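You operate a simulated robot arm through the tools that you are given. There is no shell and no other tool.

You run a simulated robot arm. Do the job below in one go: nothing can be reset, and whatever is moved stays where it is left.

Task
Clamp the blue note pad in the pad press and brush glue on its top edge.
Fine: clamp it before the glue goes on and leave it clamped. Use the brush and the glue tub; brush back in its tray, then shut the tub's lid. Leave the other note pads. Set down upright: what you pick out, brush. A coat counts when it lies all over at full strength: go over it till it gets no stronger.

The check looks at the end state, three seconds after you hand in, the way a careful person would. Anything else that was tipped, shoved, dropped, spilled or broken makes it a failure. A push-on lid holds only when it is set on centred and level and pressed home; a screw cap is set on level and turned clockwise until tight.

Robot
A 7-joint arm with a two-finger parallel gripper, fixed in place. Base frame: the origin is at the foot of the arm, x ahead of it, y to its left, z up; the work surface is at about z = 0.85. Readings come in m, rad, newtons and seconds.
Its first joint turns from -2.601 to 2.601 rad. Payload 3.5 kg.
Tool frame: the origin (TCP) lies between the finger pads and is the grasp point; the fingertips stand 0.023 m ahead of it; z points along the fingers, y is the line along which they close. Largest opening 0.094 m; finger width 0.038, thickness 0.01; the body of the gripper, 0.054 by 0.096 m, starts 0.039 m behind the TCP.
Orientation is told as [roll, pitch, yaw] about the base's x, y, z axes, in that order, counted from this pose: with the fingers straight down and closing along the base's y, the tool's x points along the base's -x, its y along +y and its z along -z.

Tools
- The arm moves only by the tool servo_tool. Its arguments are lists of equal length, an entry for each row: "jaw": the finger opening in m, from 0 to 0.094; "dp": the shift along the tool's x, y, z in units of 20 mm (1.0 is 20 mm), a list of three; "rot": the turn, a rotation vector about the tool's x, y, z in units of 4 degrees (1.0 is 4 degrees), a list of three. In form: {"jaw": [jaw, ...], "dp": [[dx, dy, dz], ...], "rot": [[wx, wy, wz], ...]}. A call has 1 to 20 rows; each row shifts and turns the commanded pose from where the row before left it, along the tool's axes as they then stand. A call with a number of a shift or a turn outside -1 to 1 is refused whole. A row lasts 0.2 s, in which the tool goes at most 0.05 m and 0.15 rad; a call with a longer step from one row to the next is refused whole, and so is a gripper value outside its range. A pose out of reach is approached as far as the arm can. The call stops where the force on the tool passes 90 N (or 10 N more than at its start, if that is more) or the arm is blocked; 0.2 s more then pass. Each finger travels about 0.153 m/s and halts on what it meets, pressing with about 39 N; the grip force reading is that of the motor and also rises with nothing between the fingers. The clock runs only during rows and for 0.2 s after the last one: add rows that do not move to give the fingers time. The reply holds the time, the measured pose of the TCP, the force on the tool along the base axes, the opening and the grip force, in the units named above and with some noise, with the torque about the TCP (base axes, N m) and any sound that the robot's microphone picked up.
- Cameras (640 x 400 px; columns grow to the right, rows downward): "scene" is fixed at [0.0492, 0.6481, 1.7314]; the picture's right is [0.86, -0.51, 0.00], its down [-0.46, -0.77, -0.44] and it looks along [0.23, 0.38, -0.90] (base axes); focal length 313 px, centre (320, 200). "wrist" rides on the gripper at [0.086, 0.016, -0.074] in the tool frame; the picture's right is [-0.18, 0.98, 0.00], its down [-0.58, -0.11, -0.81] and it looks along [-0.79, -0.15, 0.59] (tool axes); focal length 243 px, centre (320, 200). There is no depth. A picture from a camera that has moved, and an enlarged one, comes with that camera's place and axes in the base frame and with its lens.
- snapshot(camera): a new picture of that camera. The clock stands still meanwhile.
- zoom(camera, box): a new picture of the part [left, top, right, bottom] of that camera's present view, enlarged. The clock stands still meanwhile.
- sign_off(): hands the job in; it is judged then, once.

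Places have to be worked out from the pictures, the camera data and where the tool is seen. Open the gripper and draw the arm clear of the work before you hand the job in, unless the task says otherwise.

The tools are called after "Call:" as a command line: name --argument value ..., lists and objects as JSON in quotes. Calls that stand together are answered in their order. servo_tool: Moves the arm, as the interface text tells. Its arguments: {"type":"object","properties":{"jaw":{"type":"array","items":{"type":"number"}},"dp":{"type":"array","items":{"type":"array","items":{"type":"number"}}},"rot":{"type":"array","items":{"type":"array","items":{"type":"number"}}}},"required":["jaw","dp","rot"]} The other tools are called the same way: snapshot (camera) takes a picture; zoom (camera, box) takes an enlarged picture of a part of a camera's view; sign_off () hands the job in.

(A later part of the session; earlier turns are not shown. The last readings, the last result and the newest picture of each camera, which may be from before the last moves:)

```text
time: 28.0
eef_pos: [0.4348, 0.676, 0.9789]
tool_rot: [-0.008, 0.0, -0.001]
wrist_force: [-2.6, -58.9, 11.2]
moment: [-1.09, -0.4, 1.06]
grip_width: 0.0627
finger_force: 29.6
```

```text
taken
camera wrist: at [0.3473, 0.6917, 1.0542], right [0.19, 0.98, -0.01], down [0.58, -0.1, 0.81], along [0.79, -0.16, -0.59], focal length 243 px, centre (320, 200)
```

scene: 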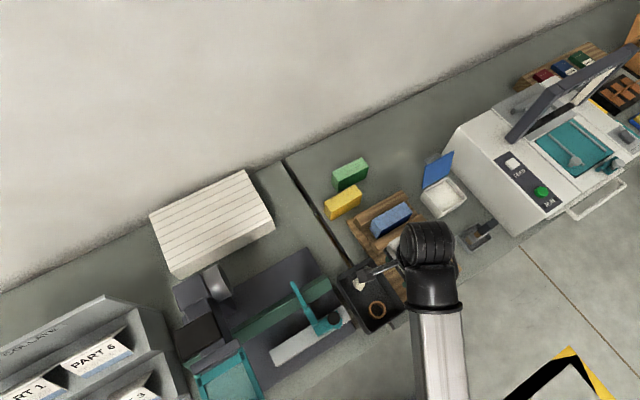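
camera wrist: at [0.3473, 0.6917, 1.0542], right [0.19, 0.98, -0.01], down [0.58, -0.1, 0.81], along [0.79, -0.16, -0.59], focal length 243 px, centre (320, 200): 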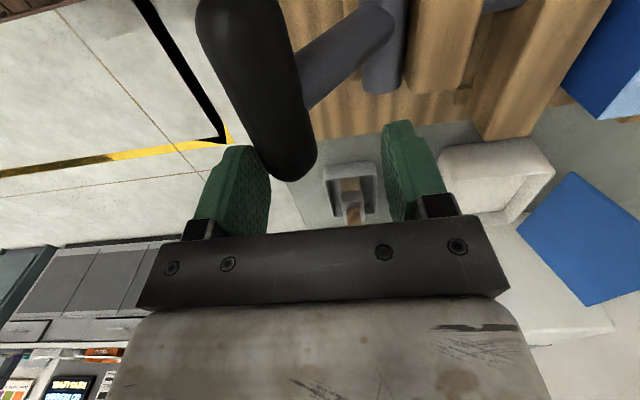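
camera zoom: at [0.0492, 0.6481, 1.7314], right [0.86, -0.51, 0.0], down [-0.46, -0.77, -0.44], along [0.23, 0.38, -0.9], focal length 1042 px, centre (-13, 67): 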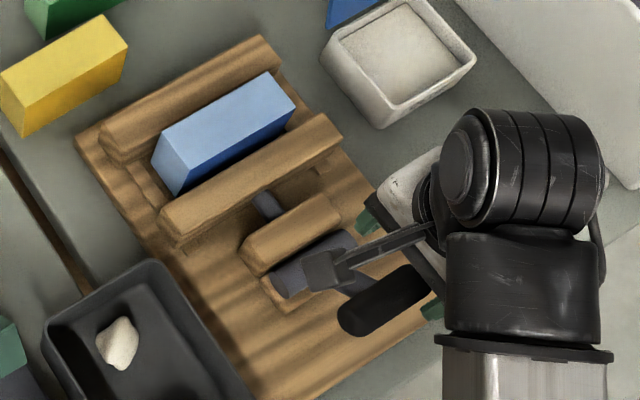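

Pushing +y met 59 N and the lever didn't move, so that's its stop. I'm backing off right away. The lever must be thrown the other way, outward and down.

Call:
servo_tool --jaw '[0.06, 0.06, 0.06, 0.06, 0.06, 0.06, 0.06, 0.06]' --dp '[[0, -0.3, 0], [0, -0.35, 0], [0, -0.3, 0], [0, 0, -0.8], [0, 0, -0.8], [0, 0, -0.8], [0, 0, -0.5], [0, 0, 0]]' --rot '[[0, 0, 0], [0, 0, 0], [0, 0, 0], [0, 0, 0], [0, 0, 0], [0, 0, 0], [0, 0, 0], [0, 0, 0]]'

Call:
zoom --camera "scene" --box '[340, 180, 500, 300]'

Call:
snapshot --camera "wrist"

```text
time: 29.8
eef_pos: [0.4346, 0.659, 1.0344]
tool_rot: [0.001, 0.0, 0.001]
wrist_force: [-0.4, -0.1, 0.0]
moment: [0.01, 0.01, -0.01]
grip_width: 0.0599
finger_force: 0.0
```

```text
3.33 times, centred on (420, 240) of scene
camera zoom: at [0.0492, 0.6481, 1.7314], right [0.86, -0.51, 0.0], down [-0.46, -0.77, -0.44], along [0.23, 0.38, -0.9], focal length 1042 px, centre (-13, 67)
```

zoom: 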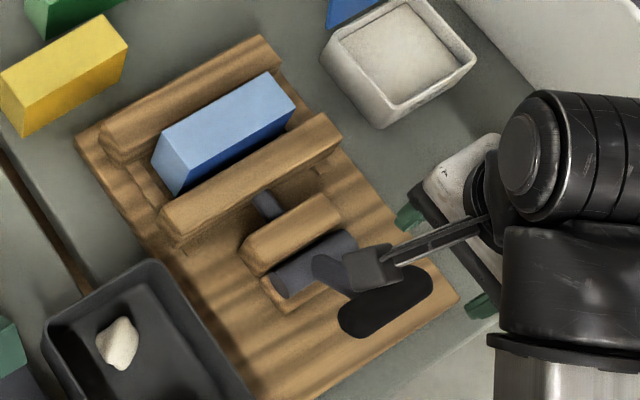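

```text
taken
camera wrist: at [0.3479, 0.6758, 1.1091], right [0.18, 0.98, 0.0], down [0.58, -0.11, 0.81], along [0.79, -0.15, -0.59], focal length 243 px, centre (320, 200)
```

wrist: 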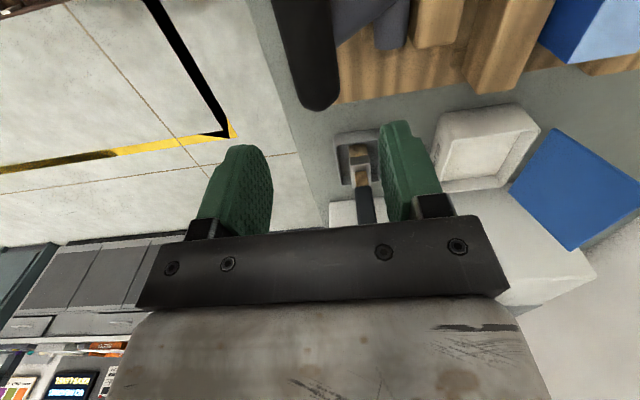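

Nothing was disturbed. I'll close the fingers, centre them over the grip, and push it down and outward along its arc.

Call:
servo_tool --jaw '[0.03, 0.0, 0.0, 0.0, 0.0, 0.0]' --dp '[[0.9, -0.2, 0], [0.9, -0.2, 0], [0, 0, 0.5], [0, 0, 0.5], [0, 0, 0.3], [0, 0, 0]]' --rot '[[0, 0, 0], [0, 0, 0], [0, 0, 0], [0, 0, 0], [0, 0, 0], [0, 0, 0]]'

Call:
snapshot --camera "wrist"

```text
time: 31.2
eef_pos: [0.3979, 0.651, 1.0077]
tool_rot: [-0.002, 0.002, -0.002]
wrist_force: [-0.1, 0.5, -0.1]
moment: [0.05, -0.03, 0.05]
grip_width: 0.0001
finger_force: 38.5
```

```text
taken
camera wrist: at [0.3117, 0.6679, 1.083], right [0.18, 0.98, 0.0], down [0.58, -0.11, 0.81], along [0.79, -0.15, -0.59], focal length 243 px, centre (320, 200)
```

wrist: 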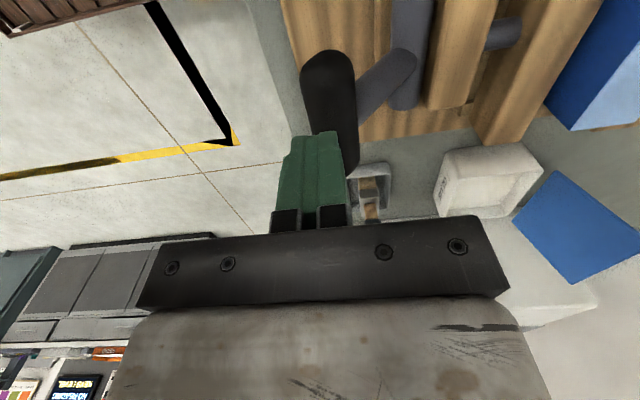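

Call:
servo_tool --jaw '[0.0, 0.0, 0.0, 0.0, 0.0, 0.0]' --dp '[[0, 0, 0.25], [0, -0.1, 0.2], [0, -0.15, 0.2], [0, -0.15, 0.2], [0, 0, 0], [0, 0, 0]]' --rot '[[0, 0, 0], [0, 0, 0], [0, 0, 0], [0, 0, 0], [0, 0, 0], [0, 0, 0]]'

Call:
snapshot --camera "wrist"

Call:
zoom --camera "scene" --box '[340, 180, 500, 300]'

```text
time: 32.6
eef_pos: [0.3985, 0.6408, 0.9921]
tool_rot: [-0.005, -0.001, -0.004]
wrist_force: [3.9, -43.1, 45.8]
moment: [-0.72, -0.07, -0.04]
grip_width: 0.0
finger_force: 39.5
```

```text
taken
camera wrist: at [0.3115, 0.6569, 1.0676], right [0.19, 0.98, -0.01], down [0.58, -0.11, 0.81], along [0.79, -0.15, -0.59], focal length 243 px, centre (320, 200)
```

wrist: 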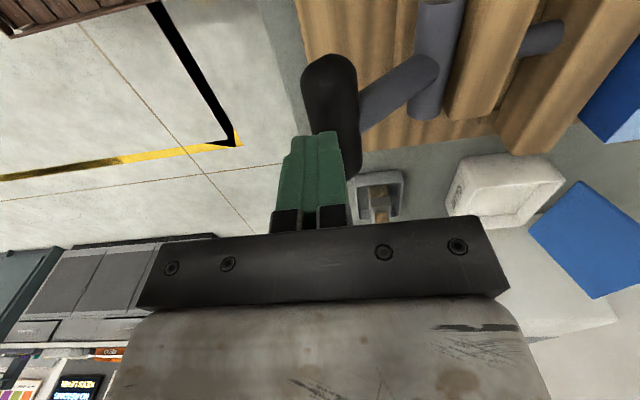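

```text
3.33 times, centred on (420, 240) of scene
camera zoom: at [0.0492, 0.6481, 1.7314], right [0.86, -0.51, 0.0], down [-0.46, -0.77, -0.44], along [0.23, 0.38, -0.9], focal length 1042 px, centre (-13, 67)
```

zoom: 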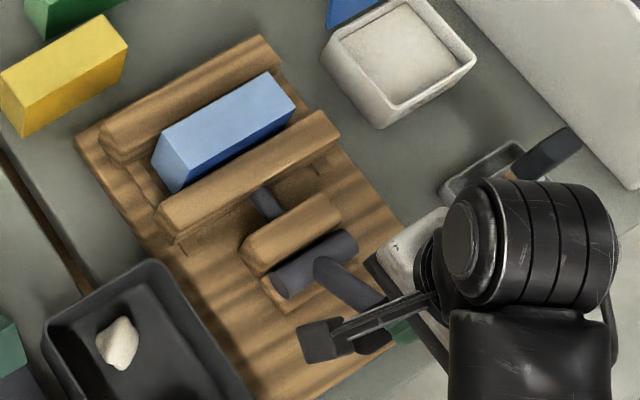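

The jaw shifted slightly, but my fingers had slipped to the outer side of the grip. I'll lift a little, move inward, and push straight down on top of it.

Call:
servo_tool --jaw '[0.0, 0.0, 0.0, 0.0, 0.0, 0.0, 0.0, 0.0]' --dp '[[0, 0, -0.5], [0, 0, -0.5], [0, 0.5, 0], [0, 0.4, 0], [0, 0, 0.4], [0, 0, 0.3], [0, 0, 0.3], [0, 0, 0]]' --rot '[[0, 0, 0], [0, 0, 0], [0, 0, 0], [0, 0, 0], [0, 0, 0], [0, 0, 0], [0, 0, 0], [0, 0, 0]]'

Call:
snapshot --camera "wrist"

Call:
zoom --camera "scene" --box '[340, 180, 500, 300]'

```text
time: 34.4
eef_pos: [0.3978, 0.6621, 0.9909]
tool_rot: [0.001, 0.0, 0.001]
wrist_force: [0.3, 0.1, -0.4]
moment: [-0.01, -0.02, -0.01]
grip_width: 0.0
finger_force: 39.5
```

```text
taken
camera wrist: at [0.3119, 0.6781, 1.066], right [0.18, 0.98, 0.0], down [0.58, -0.11, 0.81], along [0.79, -0.15, -0.59], focal length 243 px, centre (320, 200)
```

wrist: 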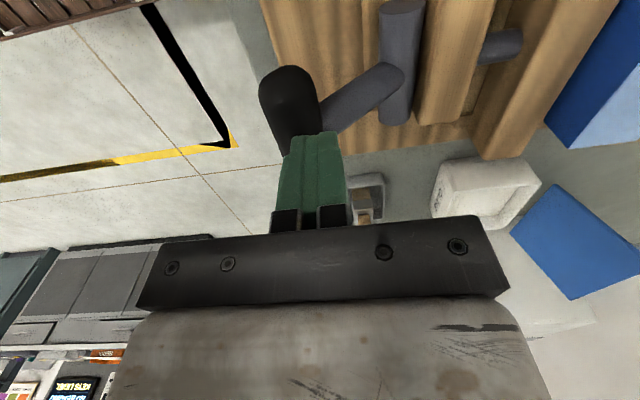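

```text
3.33 times, centred on (420, 240) of scene
camera zoom: at [0.0492, 0.6481, 1.7314], right [0.86, -0.51, 0.0], down [-0.46, -0.77, -0.44], along [0.23, 0.38, -0.9], focal length 1042 px, centre (-13, 67)
```

zoom: 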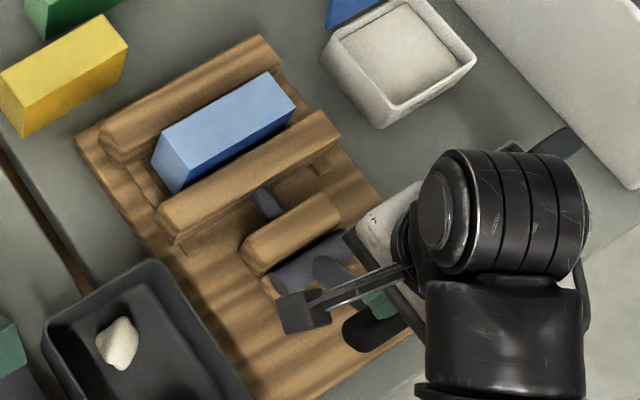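

The lever stayed lower where I left it, so it holds position by friction. The fingers are now on its inner upper side, which is the right side to push from. Pressing down and slightly outward.

Call:
servo_tool --jaw '[0.0, 0.0, 0.0, 0.0, 0.0, 0.0, 0.0]' --dp '[[0, 0, 0.2], [0, 0, 0.2], [0, -0.1, 0.2], [0, -0.1, 0.2], [0, -0.1, 0.2], [0, -0.1, 0.2], [0, 0, 0]]' --rot '[[0, 0, 0], [0, 0, 0], [0, 0, 0], [0, 0, 0], [0, 0, 0], [0, 0, 0], [0, 0, 0]]'

Call:
snapshot --camera "wrist"

Call:
zoom --camera "scene" --box '[340, 180, 500, 300]'

```text
time: 36.0
eef_pos: [0.3978, 0.6539, 0.967]
tool_rot: [-0.001, 0.001, 0.0]
wrist_force: [0.8, 0.2, -0.3]
moment: [-0.02, 0.01, 0.04]
grip_width: 0.0002
finger_force: 39.3
```

```text
taken
camera wrist: at [0.3118, 0.67, 1.042], right [0.18, 0.98, 0.0], down [0.58, -0.11, 0.81], along [0.79, -0.15, -0.59], focal length 243 px, centre (320, 200)
```

wrist: 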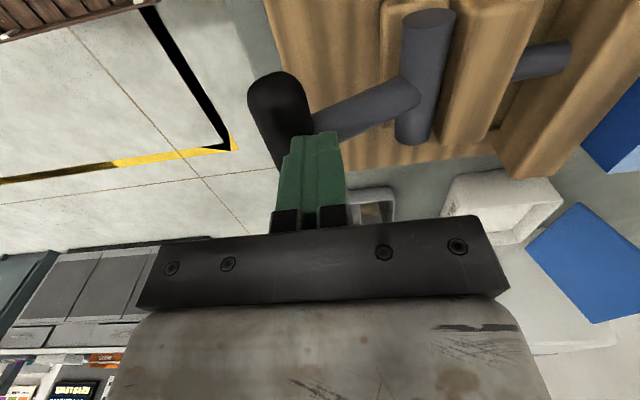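

```text
3.33 times, centred on (420, 240) of scene
camera zoom: at [0.0492, 0.6481, 1.7314], right [0.86, -0.51, 0.0], down [-0.46, -0.77, -0.44], along [0.23, 0.38, -0.9], focal length 1042 px, centre (-13, 67)
```

zoom: 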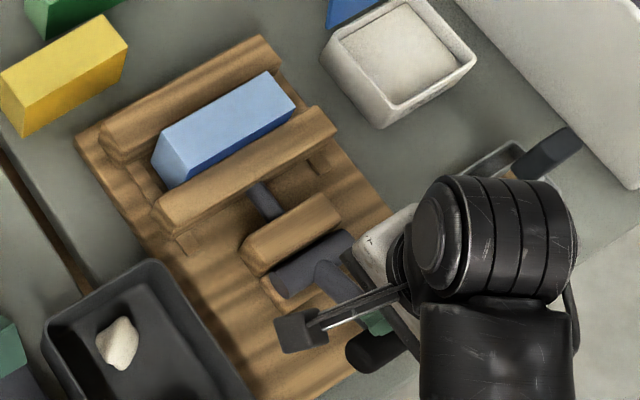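

It's working: the moving jaw advances toward the pad as the lever goes down, with little force. Continuing.

Call:
servo_tool --jaw '[0.0, 0.0, 0.0, 0.0, 0.0, 0.0, 0.0]' --dp '[[0, -0.1, 0.2], [0, -0.1, 0.2], [0, -0.1, 0.2], [0, -0.1, 0.2], [0, -0.1, 0.2], [0, -0.1, 0.2], [0, 0, 0]]' --rot '[[0, 0, 0], [0, 0, 0], [0, 0, 0], [0, 0, 0], [0, 0, 0], [0, 0, 0], [0, 0, 0]]'

Call:
snapshot --camera "wrist"

Call:
zoom --camera "scene" --box '[340, 180, 500, 300]'

```text
time: 37.6
eef_pos: [0.3985, 0.6428, 0.9429]
tool_rot: [0.001, 0.0, 0.0]
wrist_force: [0.2, 0.3, 0.8]
moment: [0.0, 0.03, -0.02]
grip_width: 0.0002
finger_force: 38.7
```

```text
taken
camera wrist: at [0.3121, 0.6576, 1.0179], right [0.18, 0.98, 0.0], down [0.58, -0.11, 0.81], along [0.79, -0.15, -0.59], focal length 243 px, centre (320, 200)
```

wrist: 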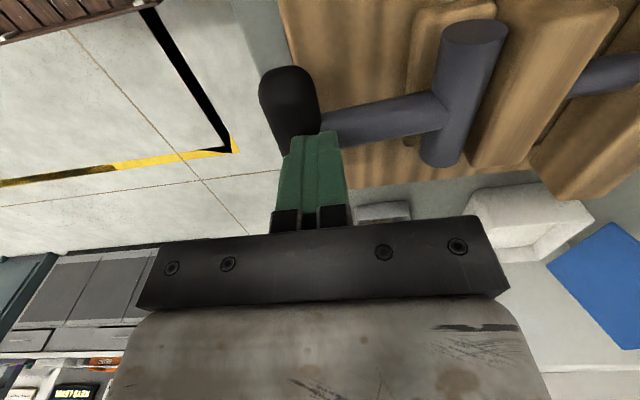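

```text
3.33 times, centred on (420, 240) of scene
camera zoom: at [0.0492, 0.6481, 1.7314], right [0.86, -0.51, 0.0], down [-0.46, -0.77, -0.44], along [0.23, 0.38, -0.9], focal length 1042 px, centre (-13, 67)
```

zoom: 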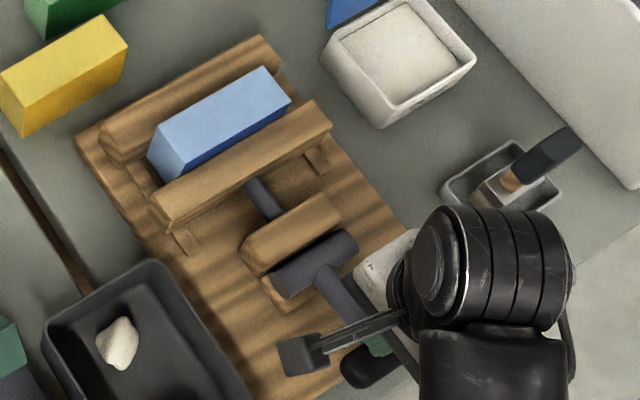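

The jaw has reached the pad and moves it toward the fixed jaw, staying upright. Continuing the press down.

Call:
servo_tool --jaw '[0.0, 0.0, 0.0, 0.0, 0.0, 0.0]' --dp '[[0, -0.1, 0.2], [0, -0.1, 0.2], [0, -0.05, 0.2], [0, -0.05, 0.2], [0, 0, 0.2], [0, 0, 0]]' --rot '[[0, 0, 0], [0, 0, 0], [0, 0, 0], [0, 0, 0], [0, 0, 0], [0, 0, 0]]'

Call:
snapshot --camera "wrist"

Call:
zoom --camera "scene" --box '[340, 180, 500, 300]'

```text
time: 38.5
eef_pos: [0.3995, 0.6387, 0.9376]
tool_rot: [0.009, -0.002, -0.001]
wrist_force: [-6.7, -1.1, 45.7]
moment: [-0.36, 0.37, -0.07]
grip_width: 0.0
finger_force: 39.0
stopped in row 4: the force on the tool passed its limit at 102 N (the readings are from after the stop); the commanded pose is now the measured one
```

```text
taken
camera wrist: at [0.3118, 0.6549, 1.0127], right [0.18, 0.98, 0.01], down [0.58, -0.12, 0.81], along [0.79, -0.14, -0.59], focal length 243 px, centre (320, 200)
```

wrist: 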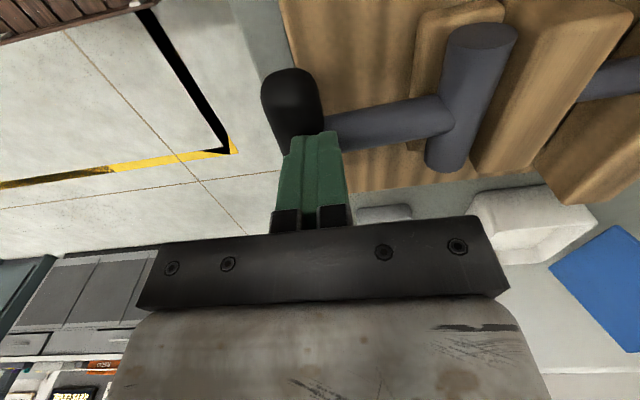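

```text
3.33 times, centred on (420, 240) of scene
camera zoom: at [0.0492, 0.6481, 1.7314], right [0.86, -0.51, 0.0], down [-0.46, -0.77, -0.44], along [0.23, 0.38, -0.9], focal length 1042 px, centre (-13, 67)
```

zoom: 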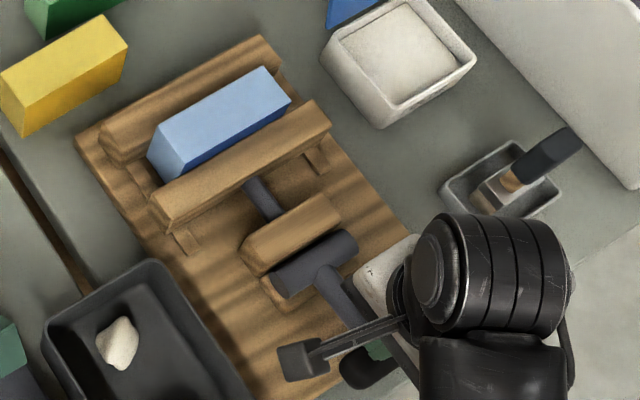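

The force jumped past 100 N, so the jaws are likely tight on the pad. I'll release the pressure, lift and inspect.

Call:
servo_tool --jaw '[0.0, 0.0, 0.0, 0.0, 0.0, 0.0]' --dp '[[0, 0, -0.3], [0, 0, -0.7], [0, 0, -1], [0, 0, -1], [0, 0, -1], [0, 0, 0]]' --rot '[[0, 0, 0], [0, 0, 0], [0, 0, 0], [0, 0, 0], [0, 0, 0], [0, 0, 0]]'

Call:
zoom --camera "scene" --box '[350, 185, 440, 255]'

Call:
snapshot --camera "wrist"

```text
time: 39.9
eef_pos: [0.3981, 0.6393, 1.015]
tool_rot: [0.007, -0.001, 0.002]
wrist_force: [0.0, -0.6, -0.6]
moment: [-0.02, -0.02, -0.02]
grip_width: 0.0
finger_force: 38.7
```

```text
5.71 times, centred on (395, 220) of scene
camera zoom: at [0.0492, 0.6481, 1.7314], right [0.86, -0.51, 0.0], down [-0.46, -0.77, -0.44], along [0.23, 0.38, -0.9], focal length 1786 px, centre (-109, 86)
```

zoom: 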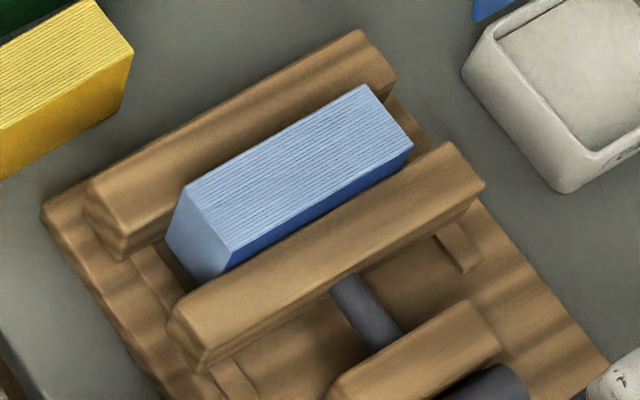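

```text
taken
camera wrist: at [0.3126, 0.6546, 1.09], right [0.18, 0.98, 0.01], down [0.58, -0.11, 0.81], along [0.79, -0.14, -0.59], focal length 243 px, centre (320, 200)
```

wrist: 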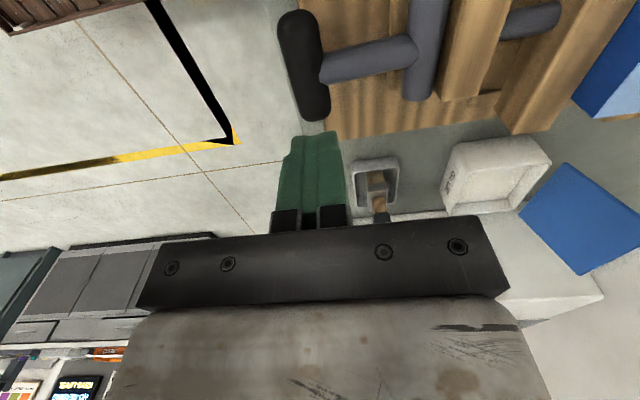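

The jaw gap now measures about 0.040, equal to the pad thickness, and the lever stayed down at about horizontal. To be sure it's tight, I'll press once more slowly, right on the grip where the leverage is best.

Call:
servo_tool --jaw '[0.0, 0.0, 0.0, 0.0, 0.0, 0.0, 0.0, 0.0, 0.0]' --dp '[[0, -0.55, 0.5], [0, 0, 1], [0, 0, 1], [0, 0, 0.8], [0, 0, 0.15], [0, 0, 0.1], [0, 0, 0.1], [0, 0, 0.1], [0, 0, 0.05]]' --rot '[[0, 0, 0], [0, 0, 0], [0, 0, 0], [0, 0, 0], [0, 0, 0], [0, 0, 0], [0, 0, 0], [0, 0, 0], [0, 0, 0]]'

Call:
zoom --camera "scene" --box '[350, 185, 440, 255]'

Call:
snapshot --camera "wrist"

```text
time: 41.9
eef_pos: [0.3993, 0.6299, 0.94]
tool_rot: [0.007, -0.003, 0.0]
wrist_force: [-1.8, -2.2, 9.5]
moment: [-0.15, 0.09, -0.04]
grip_width: 0.0
finger_force: 39.5
```

```text
5.71 times, centred on (395, 220) of scene
camera zoom: at [0.0492, 0.6481, 1.7314], right [0.86, -0.51, 0.0], down [-0.46, -0.77, -0.44], along [0.23, 0.38, -0.9], focal length 1786 px, centre (-109, 86)
```

zoom: 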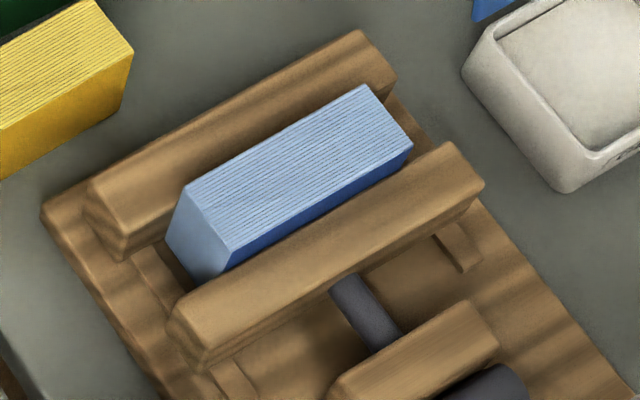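

```text
taken
camera wrist: at [0.3126, 0.6439, 1.0145], right [0.18, 0.98, 0.01], down [0.58, -0.12, 0.81], along [0.79, -0.14, -0.59], focal length 243 px, centre (320, 200)
```

wrist: 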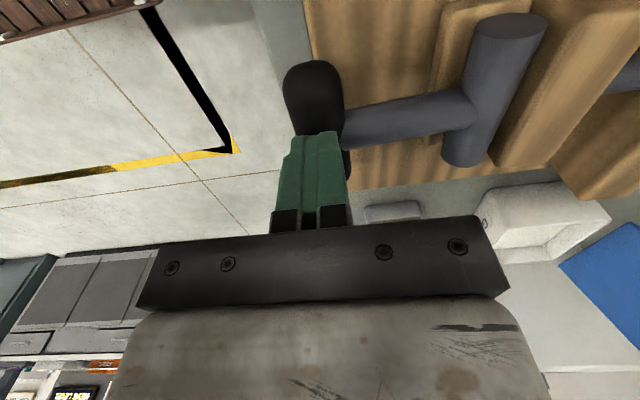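

Just in contact at 9.5 N. Pressing down slowly now.

Call:
servo_tool --jaw '[0.0, 0.0, 0.0, 0.0, 0.0, 0.0, 0.0]' --dp '[[0, 0, 0.05], [0, 0, 0.05], [0, 0, 0.05], [0, 0, 0.05], [0, 0, 0.03], [0, 0, 0], [0, 0, 0]]' --rot '[[0, 0, 0], [0, 0, 0], [0, 0, 0], [0, 0, 0], [0, 0, 0], [0, 0, 0], [0, 0, 0]]'

```text
time: 43.5
eef_pos: [0.3998, 0.6283, 0.9387]
tool_rot: [0.009, -0.003, -0.001]
wrist_force: [-4.1, -7.4, 48.7]
moment: [-0.47, 0.45, 0.01]
grip_width: 0.0
finger_force: 39.0
stopped in row 7: the force on the tool passed its limit at 90 N (the readings are from after the stop); the commanded pose is now the measured one
```

The lever is rigid at 90 N, so the clamp is tight. Lifting away and moving to look at the brush tray.

Call:
servo_tool --jaw '[0.0, 0.0, 0.0, 0.0, 0.0, 0.03, 0.06, 0.06, 0.06, 0.06, 0.06, 0.06, 0.06]' --dp '[[0, 0, -0.3], [0, 0, -0.7], [0, 0, -1], [0, 0, -1], [0, 0, -1], [0, 0, -1], [-0.6, 0.5, -0.6], [-1, 0.5, 0], [-1, 0.5, 0], [-1, 0.5, 0], [-1, 0.5, 0], [0, 0, 0], [0, 0, 0]]' --rot '[[0, 0, 0], [0, 0, 0], [0, 0, 0], [0, 0, 0], [0, 0, 0], [0, 0, 0], [-0.12, 0, 0], [0, 0, 0], [0, 0, 0], [0, 0, 0], [0, 0, 0], [0, 0, 0], [0, 0, 0]]'

Call:
snapshot --camera "wrist"

Call:
snapshot --camera "scene"

```text
time: 46.3
eef_pos: [0.4919, 0.6779, 1.0476]
tool_rot: [0.015, -0.003, 0.0]
wrist_force: [0.7, -0.5, -0.3]
moment: [0.02, -0.01, -0.02]
grip_width: 0.0601
finger_force: 0.0
```

```text
taken
camera wrist: at [0.4051, 0.6928, 1.1228], right [0.18, 0.98, 0.02], down [0.58, -0.12, 0.81], along [0.79, -0.14, -0.59], focal length 243 px, centre (320, 200)
```

wrist: 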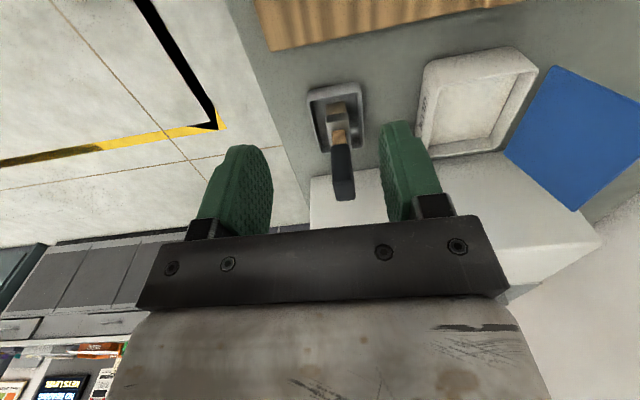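

```text
taken
```

scene: 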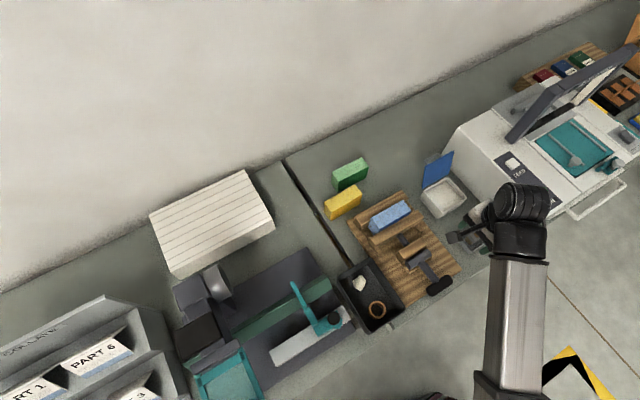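

Call:
zoom --camera "wrist" --box '[285, 70, 405, 215]'

Call:
zoom --camera "scene" --box '[350, 180, 470, 300]'

```text
2.76 times, centred on (345, 142) of wrist
camera zoom: at [0.4051, 0.6928, 1.1228], right [0.18, 0.98, 0.02], down [0.58, -0.12, 0.81], along [0.79, -0.14, -0.59], focal length 669 px, centre (251, 359)
```

zoom: 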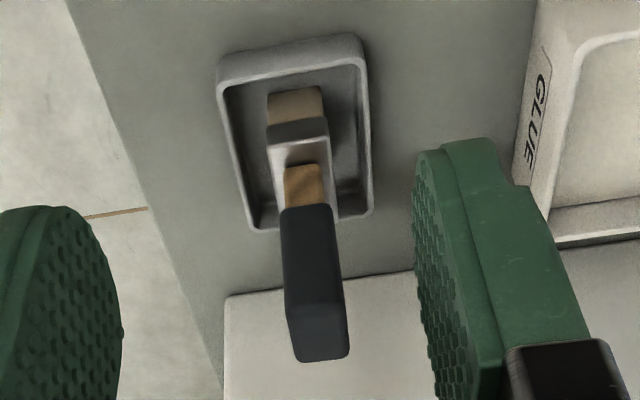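

```text
3.33 times, centred on (410, 240) of scene
camera zoom: at [0.0492, 0.6481, 1.7314], right [0.86, -0.51, 0.0], down [-0.46, -0.77, -0.44], along [0.23, 0.38, -0.9], focal length 1042 px, centre (20, 67)
```

zoom: 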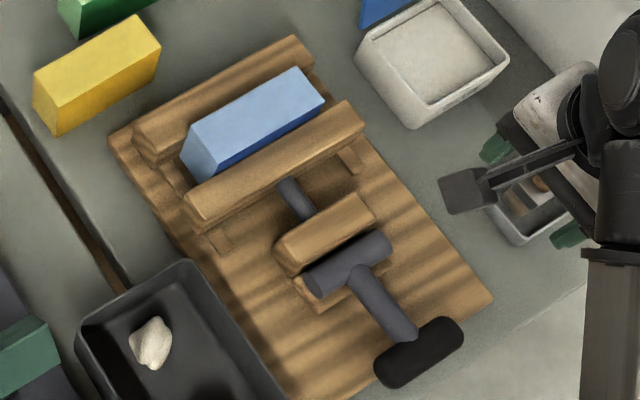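

The lever is fully down and the pad is held. Several views show the brush standing upright in its tray. Its handle is near (0.597, 0.684), z 0.893–0.968, and the bristles are about 0.048 × 0.023 at the bottom. I'll move above it and level the tool.

Call:
servo_tool --jaw '[0.06, 0.06, 0.06, 0.06, 0.06, 0.06, 0.06]' --dp '[[-0.8, 0.05, -0.1], [-0.8, 0.05, -0.1], [-0.8, 0.05, -0.1], [-0.8, 0.05, 0], [-0.8, 0.05, 0], [-0.8, 0.05, 0], [0, 0, 0]]' --rot '[[0.21, 0, 0], [0, 0, 0], [0, 0, 0], [0, 0, 0], [0, 0, 0], [0, 0, 0], [0, 0, 0]]'

Call:
snapshot --camera "wrist"

Call:
zoom --camera "scene" --box '[410, 150, 530, 260]'

```text
time: 47.9
eef_pos: [0.5879, 0.6847, 1.0533]
tool_rot: [0.002, -0.003, -0.001]
wrist_force: [0.6, -1.0, 0.4]
moment: [0.02, 0.01, -0.02]
grip_width: 0.0599
finger_force: 0.1
```

```text
taken
camera wrist: at [0.5015, 0.7004, 1.1292], right [0.18, 0.98, 0.0], down [0.58, -0.11, 0.81], along [0.79, -0.15, -0.59], focal length 243 px, centre (320, 200)
```

wrist: 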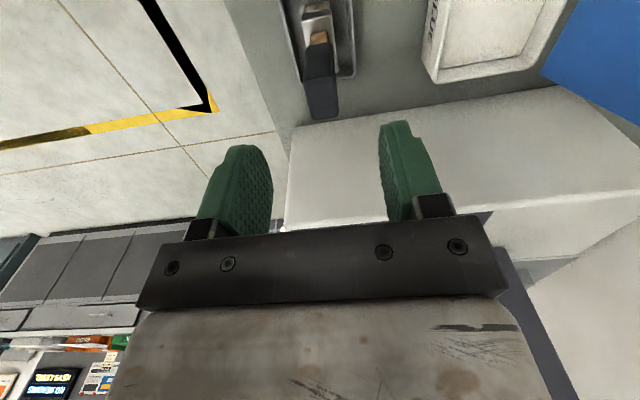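

```text
3.64 times, centred on (470, 205) of scene
camera zoom: at [0.0492, 0.6481, 1.7314], right [0.86, -0.51, 0.0], down [-0.46, -0.77, -0.44], along [0.23, 0.38, -0.9], focal length 1137 px, centre (-226, 182)
```

zoom: 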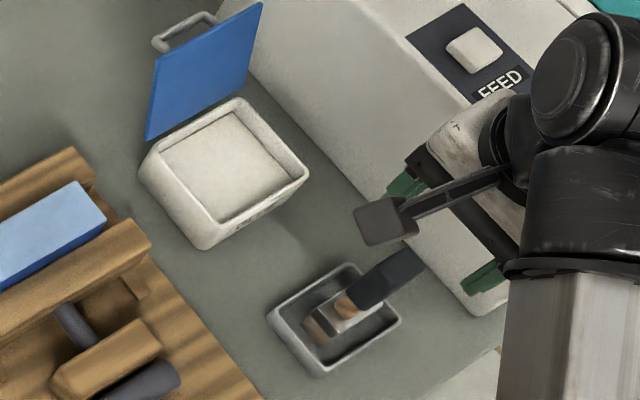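

Call:
zoom --camera "scene" --box '[455, 215, 495, 245]'

Call:
zoom --camera "wrist" --box '[280, 0, 380, 130]'

```text
13.33 times, centred on (475, 230) of scene
camera zoom: at [0.0492, 0.6481, 1.7314], right [0.86, -0.51, 0.0], down [-0.46, -0.77, -0.44], along [0.23, 0.38, -0.9], focal length 4168 px, centre (-1747, -200)
```

zoom: 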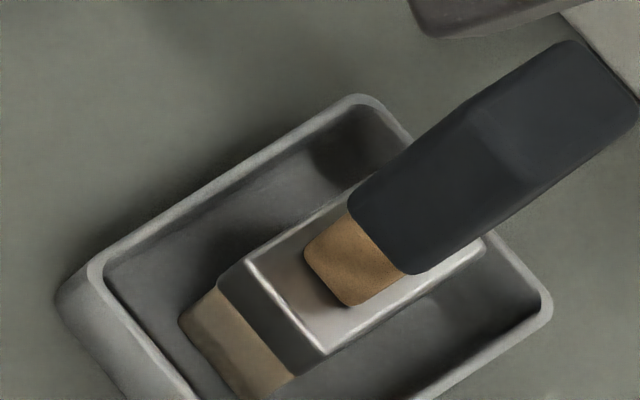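

```text
3.08 times, centred on (330, 65) of wrist
camera zoom: at [0.5015, 0.7004, 1.1292], right [0.18, 0.98, 0.0], down [0.58, -0.11, 0.81], along [0.79, -0.15, -0.59], focal length 746 px, centre (289, 615)
```

zoom: 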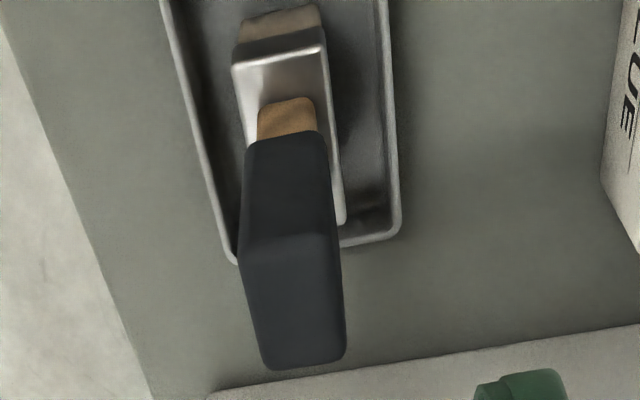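

The handle top spans about x 0.579–0.607, centre (0.593, 0.685), top at z 0.975, and it's vertical. I'm descending to TCP z ≈ 0.950 to grip it.

Call:
servo_tool --jaw '[0.06, 0.06, 0.06, 0.06, 0.06, 0.06, 0.06, 0.06]' --dp '[[-0.26, 0, 0.7], [0, 0, 0.8], [0, 0, 0.8], [0, 0, 0.8], [0, 0, 0.8], [0, 0, 0.7], [0, 0, 0.55], [0, 0, 0]]' --rot '[[0, 0, 0], [0, 0, 0], [0, 0, 0], [0, 0, 0], [0, 0, 0], [0, 0, 0], [0, 0, 0], [0, 0, 0]]'

Call:
snapshot --camera "wrist"

Call:
zoom --camera "scene" --box '[430, 180, 530, 260]'

```text
time: 49.7
eef_pos: [0.5943, 0.6864, 0.952]
tool_rot: [0.002, -0.002, -0.001]
wrist_force: [-1.0, -0.7, -0.4]
moment: [0.01, 0.01, 0.03]
grip_width: 0.06
finger_force: 0.2
```

```text
taken
camera wrist: at [0.5063, 0.7014, 1.0264], right [0.18, 0.98, 0.0], down [0.58, -0.11, 0.81], along [0.79, -0.15, -0.59], focal length 243 px, centre (320, 200)
```

wrist: 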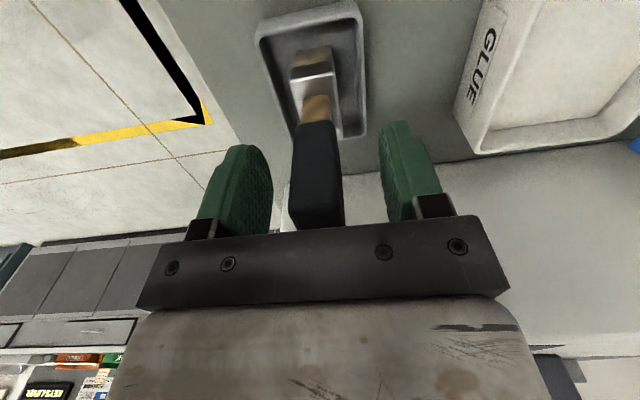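

```text
5.00 times, centred on (480, 220) of scene
camera zoom: at [0.0492, 0.6481, 1.7314], right [0.86, -0.51, 0.0], down [-0.46, -0.77, -0.44], along [0.23, 0.38, -0.9], focal length 1563 px, centre (-480, 100)
```

zoom: 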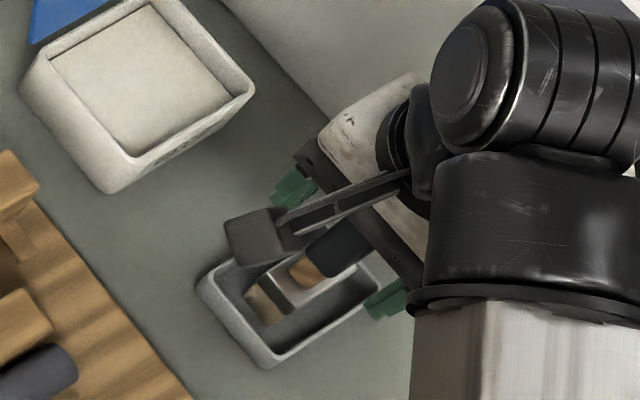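

The handle is between the fingers, about 3 mm to −y of centre. I'll shift to centre on it and close.

Call:
servo_tool --jaw '[0.06, 0.05, 0.04, 0.032, 0.026, 0.022, 0.018, 0.015, 0.015, 0.015]' --dp '[[0, -0.15, 0.05], [0, 0, 0], [0, 0, 0], [0, 0, 0], [0, 0, 0], [0, 0, 0], [0, 0, 0], [0, 0, 0], [0, 0, 0], [0, 0, 0]]' --rot '[[0, 0, 0], [0, 0, 0], [0, 0, 0], [0, 0, 0], [0, 0, 0], [0, 0, 0], [0, 0, 0], [0, 0, 0], [0, 0, 0], [0, 0, 0]]'

Call:
snapshot --camera "wrist"

```text
time: 51.9
eef_pos: [0.593, 0.6835, 0.9516]
tool_rot: [0.001, -0.003, 0.001]
wrist_force: [-0.2, -0.7, -0.3]
moment: [-0.02, -0.02, 0.0]
grip_width: 0.0205
finger_force: 39.0
```

```text
taken
camera wrist: at [0.5064, 0.698, 1.0254], right [0.18, 0.98, 0.0], down [0.58, -0.11, 0.81], along [0.79, -0.15, -0.59], focal length 243 px, centre (320, 200)
```

wrist: 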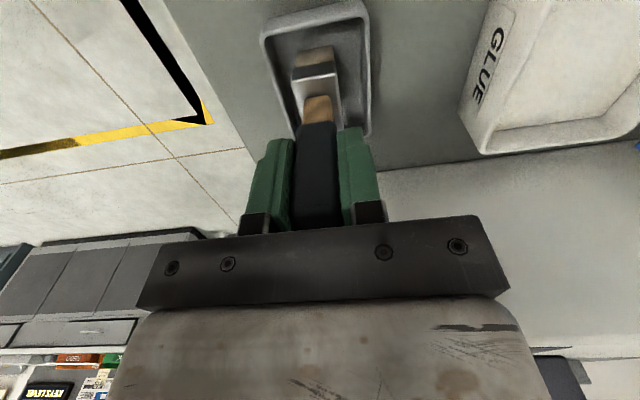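

The brush is gripped at 0.0205 m, and its home position is TCP (0.593, 0.6835, 0.9516). I'm lifting it and carrying it over the tub.

Call:
servo_tool --jaw '[0.015, 0.015, 0.015, 0.015, 0.015, 0.015, 0.015, 0.015, 0.015, 0.015, 0.015, 0.015, 0.015]' --dp '[[0, 0, -0.4], [0, 0, -0.8], [0, 0, -1], [0, 0, -1], [0, 0, -1], [0, 0, -0.8], [0, 1, 0], [0, 1, 0], [0, 1, 0], [0, 1, 0], [0, 1, 0], [0, 1, 0], [0, 0.8, 0]]' --rot '[[0, 0, 0], [0, 0, 0], [0, 0, 0], [0, 0, 0], [0, 0, 0], [0, 0, 0], [0, 0, 0], [0, 0, 0], [0, 0, 0], [0, 0, 0], [0, 0, 0], [0, 0, 0], [0, 0, 0]]'

Call:
snapshot --camera "wrist"

Call:
zoom --camera "scene" --box '[400, 140, 520, 240]'

```text
time: 54.7
eef_pos: [0.5926, 0.8192, 1.0506]
tool_rot: [0.002, -0.003, 0.001]
wrist_force: [-0.5, -0.1, -0.6]
moment: [0.04, 0.01, 0.04]
grip_width: 0.0205
finger_force: 39.1
```

```text
taken
camera wrist: at [0.5064, 0.8342, 1.1256], right [0.18, 0.98, 0.0], down [0.58, -0.11, 0.81], along [0.79, -0.15, -0.59], focal length 243 px, centre (320, 200)
```

wrist: 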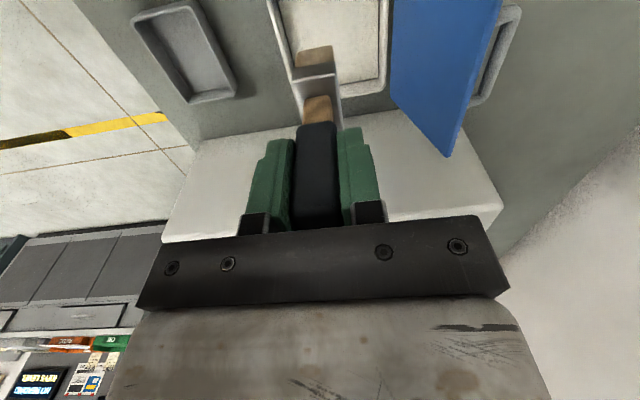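

```text
4.00 times, centred on (460, 190) of scene
camera zoom: at [0.0492, 0.6481, 1.7314], right [0.86, -0.51, 0.0], down [-0.46, -0.77, -0.44], along [0.23, 0.38, -0.9], focal length 1250 px, centre (-240, 240)
```

zoom: 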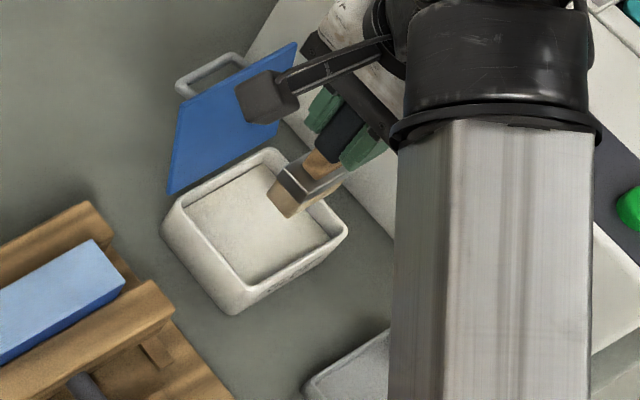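

The brush is above the tub with room around it, and the lid's top edge at about (y 0.903, z 0.995) is clear of the gripper. Lowering the bristles into the glue gently.

Call:
servo_tool --jaw '[0.015, 0.015, 0.015, 0.015, 0.015, 0.015, 0.015]' --dp '[[0, 0, 0.7], [0, 0, 0.8], [0, 0, 0.8], [0, 0, 0.7], [0, 0, 0.4], [0, 0, 0.3], [0, 0, 0]]' --rot '[[0, 0, 0], [0, 0, 0], [0, 0, 0], [0, 0, 0], [0, 0, 0], [0, 0, 0], [0, 0, 0]]'

Call:
snapshot --camera "wrist"

Call:
zoom --camera "scene" --box '[400, 140, 520, 240]'

```text
time: 56.3
eef_pos: [0.594, 0.8179, 0.9794]
tool_rot: [0.004, -0.003, 0.0]
wrist_force: [-0.3, 0.6, 16.0]
moment: [-0.04, 0.04, -0.02]
grip_width: 0.0204
finger_force: 39.1
```

```text
taken
camera wrist: at [0.506, 0.8335, 1.0533], right [0.18, 0.98, 0.0], down [0.58, -0.11, 0.81], along [0.8, -0.15, -0.59], focal length 243 px, centre (320, 200)
```

wrist: 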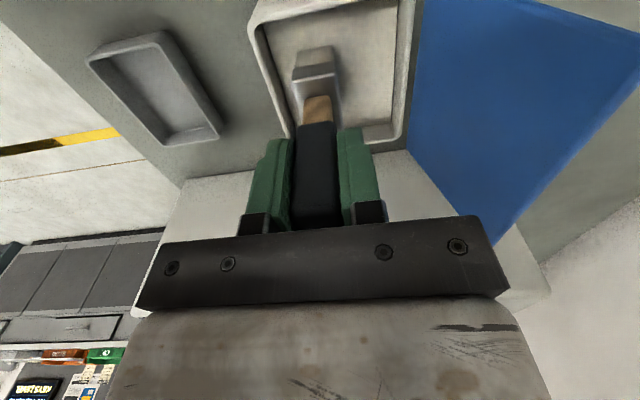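

```text
4.00 times, centred on (460, 190) of scene
camera zoom: at [0.0492, 0.6481, 1.7314], right [0.86, -0.51, 0.0], down [-0.46, -0.77, -0.44], along [0.23, 0.38, -0.9], focal length 1250 px, centre (-240, 240)
```

zoom: 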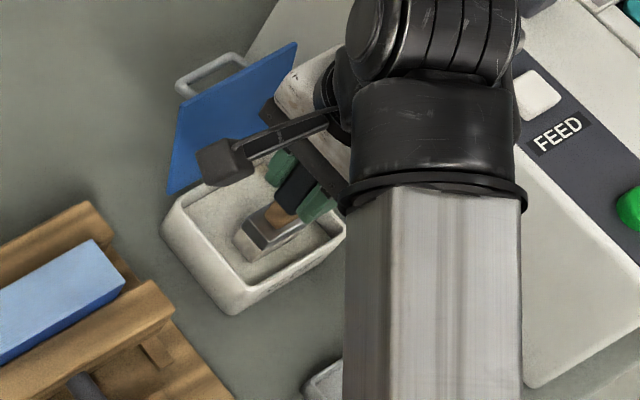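

There's a 16 N contact at the glue surface, and the bristle tip has turned whitish. I'll give it a moment, then lift and look.

Call:
servo_tool --jaw '[0.015, 0.015, 0.015, 0.015, 0.015, 0.015, 0.015, 0.015, 0.015]' --dp '[[0.3, 0, -0.05], [-0.3, 0, 0], [0, 0, 0], [0, 0, -0.5], [0, 0, -0.8], [0, 0, -1], [0, 0, -1], [0, 0, -0.6], [0, 0, 0]]' --rot '[[0, 0, 0], [0, 0, 0], [0, 0, 0], [0, 0, 0], [0, 0, 0], [0, 0, 0], [0, 0, 0], [0, 0, 0], [0, 0, 0]]'

Call:
snapshot --camera "wrist"

Call:
zoom --camera "scene" --box '[400, 140, 520, 240]'

Call:
zoom --camera "wrist" --box '[240, 0, 400, 150]'

```text
time: 58.3
eef_pos: [0.5932, 0.8185, 1.0566]
tool_rot: [0.002, -0.002, -0.002]
wrist_force: [0.1, -0.7, -1.3]
moment: [0.01, -0.04, 0.0]
grip_width: 0.0208
finger_force: 38.8
```

```text
taken
camera wrist: at [0.5061, 0.8333, 1.1315], right [0.18, 0.98, 0.0], down [0.58, -0.11, 0.81], along [0.79, -0.15, -0.59], focal length 243 px, centre (320, 200)
```

wrist: 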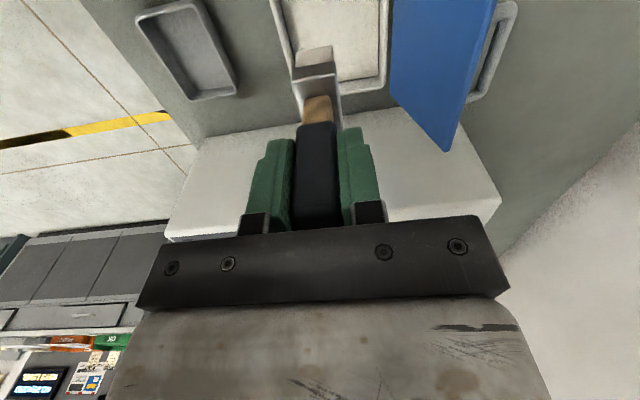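

```text
4.00 times, centred on (460, 190) of scene
camera zoom: at [0.0492, 0.6481, 1.7314], right [0.86, -0.51, 0.0], down [-0.46, -0.77, -0.44], along [0.23, 0.38, -0.9], focal length 1250 px, centre (-240, 240)
```

zoom: 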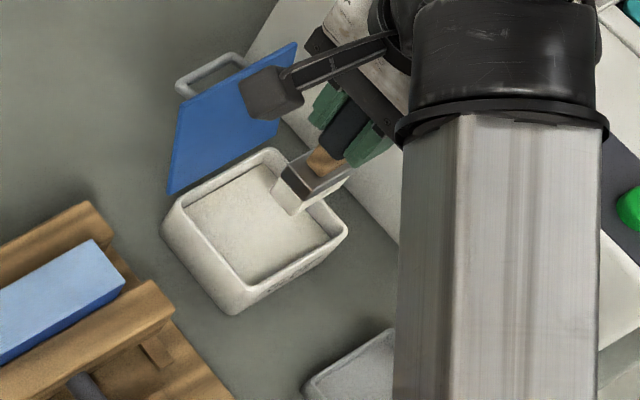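

```text
2.67 times, centred on (320, 75) of wrist
camera zoom: at [0.5061, 0.8333, 1.1315], right [0.18, 0.98, 0.0], down [0.58, -0.11, 0.81], along [0.79, -0.15, -0.59], focal length 647 px, centre (320, 533)
```

zoom: 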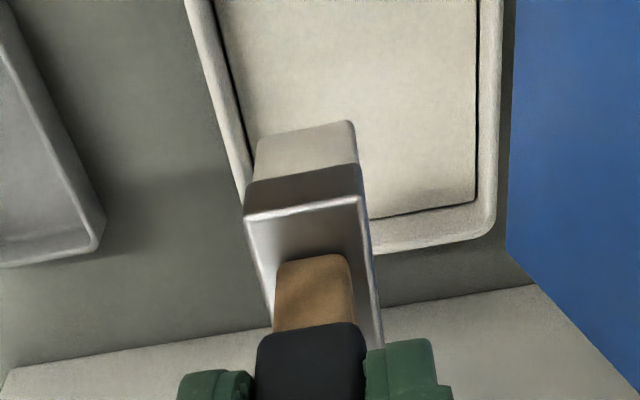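

The bristles are now loaded with white glue. I'll carry the brush over the near end of the pad, keeping it high.

Call:
servo_tool --jaw '[0.015, 0.015, 0.015, 0.015, 0.015, 0.015, 0.015, 0.015, 0.015, 0.015, 0.015, 0.015, 0.015]' --dp '[[0.9, 0, -0.4], [1, 0, -0.4], [1, 0, 0], [1, 0, 0], [1, 0, 0], [1, 0, 0], [1, 0.2, 0], [1, 0.2, 0], [1, 0.2, 0], [1, 0.2, 0], [1, 0.2, 0], [0.3, 0.1, 0], [0, 0, 0]]' --rot '[[0, 0, 0], [0, 0, 0], [0, 0, 0], [0, 0, 0], [0, 0, 0], [0, 0, 0], [0, 0, 0], [0, 0, 0], [0, 0, 0], [0, 0, 0], [0, 0, 0], [0, 0, 0], [0, 0, 0]]'

Call:
snapshot --camera "wrist"

Call:
zoom --camera "scene" --box '[350, 170, 450, 250]'

```text
time: 61.1
eef_pos: [0.3683, 0.8388, 1.071]
tool_rot: [0.002, -0.006, -0.001]
wrist_force: [-0.3, 0.3, -0.5]
moment: [-0.02, 0.0, -0.01]
grip_width: 0.0203
finger_force: 39.4
```

```text
taken
camera wrist: at [0.2823, 0.8553, 1.1464], right [0.18, 0.98, 0.0], down [0.58, -0.11, 0.81], along [0.79, -0.15, -0.59], focal length 243 px, centre (320, 200)
```

wrist: 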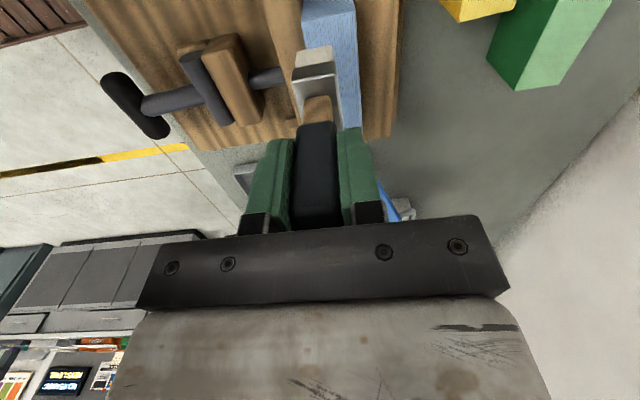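

```text
5.00 times, centred on (400, 210) of scene
camera zoom: at [0.0492, 0.6481, 1.7314], right [0.86, -0.51, 0.0], down [-0.46, -0.77, -0.44], along [0.23, 0.38, -0.9], focal length 1563 px, centre (-80, 150)
```

zoom: 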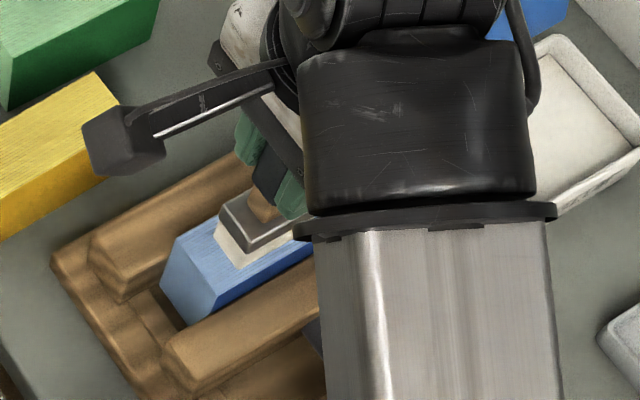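

The wrist view puts the pad top at y 0.833–0.870, x about 0.341–0.450. I'm lowering the brush onto it until light contact.

Call:
servo_tool --jaw '[0.015, 0.015, 0.015, 0.015, 0.015, 0.015]' --dp '[[0, 0.1, 0.5], [0, 0, 0.5], [0, 0, 0.4], [0, 0, 0.2], [0, 0, 0.15], [0, 0, 0]]' --rot '[[0, 0, 0], [0, 0, 0], [0, 0, 0], [0, 0, 0], [0, 0, 0], [0, 0, 0]]'

```text
time: 62.5
eef_pos: [0.3689, 0.8411, 1.0359]
tool_rot: [0.003, -0.003, 0.001]
wrist_force: [-0.4, -0.5, 8.6]
moment: [-0.05, -0.05, 0.01]
grip_width: 0.0205
finger_force: 39.4
```

Light contact at 8.6 N. I'm stroking along x in three overlapping lanes across the pad's width.

Call:
servo_tool --jaw '[0.015, 0.015, 0.015, 0.015, 0.015, 0.015, 0.015, 0.015, 0.015, 0.015, 0.015, 0.015, 0.015, 0.015, 0.015, 0.015, 0.015, 0.015, 0.015, 0.015]' --dp '[[0.55, 0, 0], [-0.6, 0, 0], [-0.6, 0, 0], [-0.6, 0, 0], [-0.6, 0, 0], [-0.6, 0, 0], [-0.7, 0, 0], [0, 0.5, 0], [0.6, 0, 0], [0.6, 0, 0], [0.6, 0, 0], [0.6, 0, 0], [0.6, 0, 0], [0.7, 0, 0], [0, 0.5, 0], [-0.7, 0, 0], [-0.75, 0, 0], [-0.75, 0, 0], [-0.75, 0, 0], [-0.75, 0, 0]]' --rot '[[0, 0, 0], [0, 0, 0], [0, 0, 0], [0, 0, 0], [0, 0, 0], [0, 0, 0], [0, 0, 0], [0, 0, 0], [0, 0, 0], [0, 0, 0], [0, 0, 0], [0, 0, 0], [0, 0, 0], [0, 0, 0], [0, 0, 0], [0, 0, 0], [0, 0, 0], [0, 0, 0], [0, 0, 0], [0, 0, 0]]'

Call:
snapshot --camera "wrist"

Call:
zoom --camera "scene" --box '[350, 170, 450, 250]'

```text
time: 66.7
eef_pos: [0.4318, 0.8624, 1.0365]
tool_rot: [0.001, -0.003, 0.0]
wrist_force: [-0.4, 0.6, 0.6]
moment: [-0.02, 0.02, -0.03]
grip_width: 0.0202
finger_force: 39.0
```

```text
taken
camera wrist: at [0.3452, 0.8776, 1.1114], right [0.18, 0.98, 0.0], down [0.58, -0.11, 0.81], along [0.79, -0.15, -0.59], focal length 243 px, centre (320, 200)
```

wrist: 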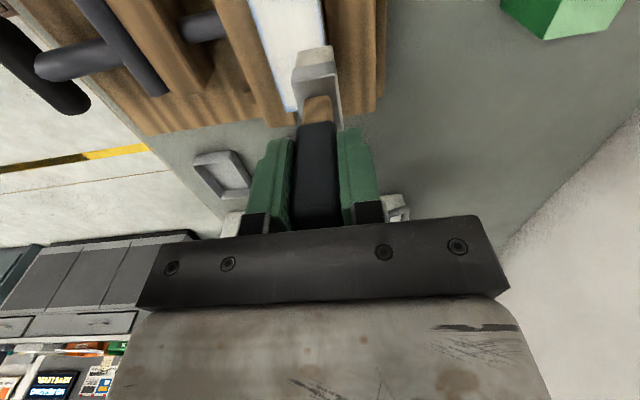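

```text
5.00 times, centred on (400, 210) of scene
camera zoom: at [0.0492, 0.6481, 1.7314], right [0.86, -0.51, 0.0], down [-0.46, -0.77, -0.44], along [0.23, 0.38, -0.9], focal length 1563 px, centre (-80, 150)
```

zoom: 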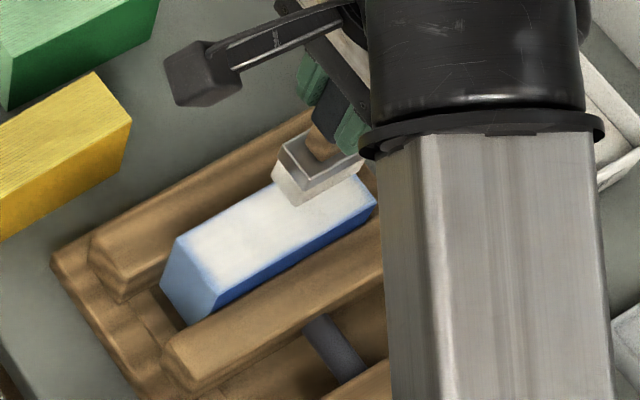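

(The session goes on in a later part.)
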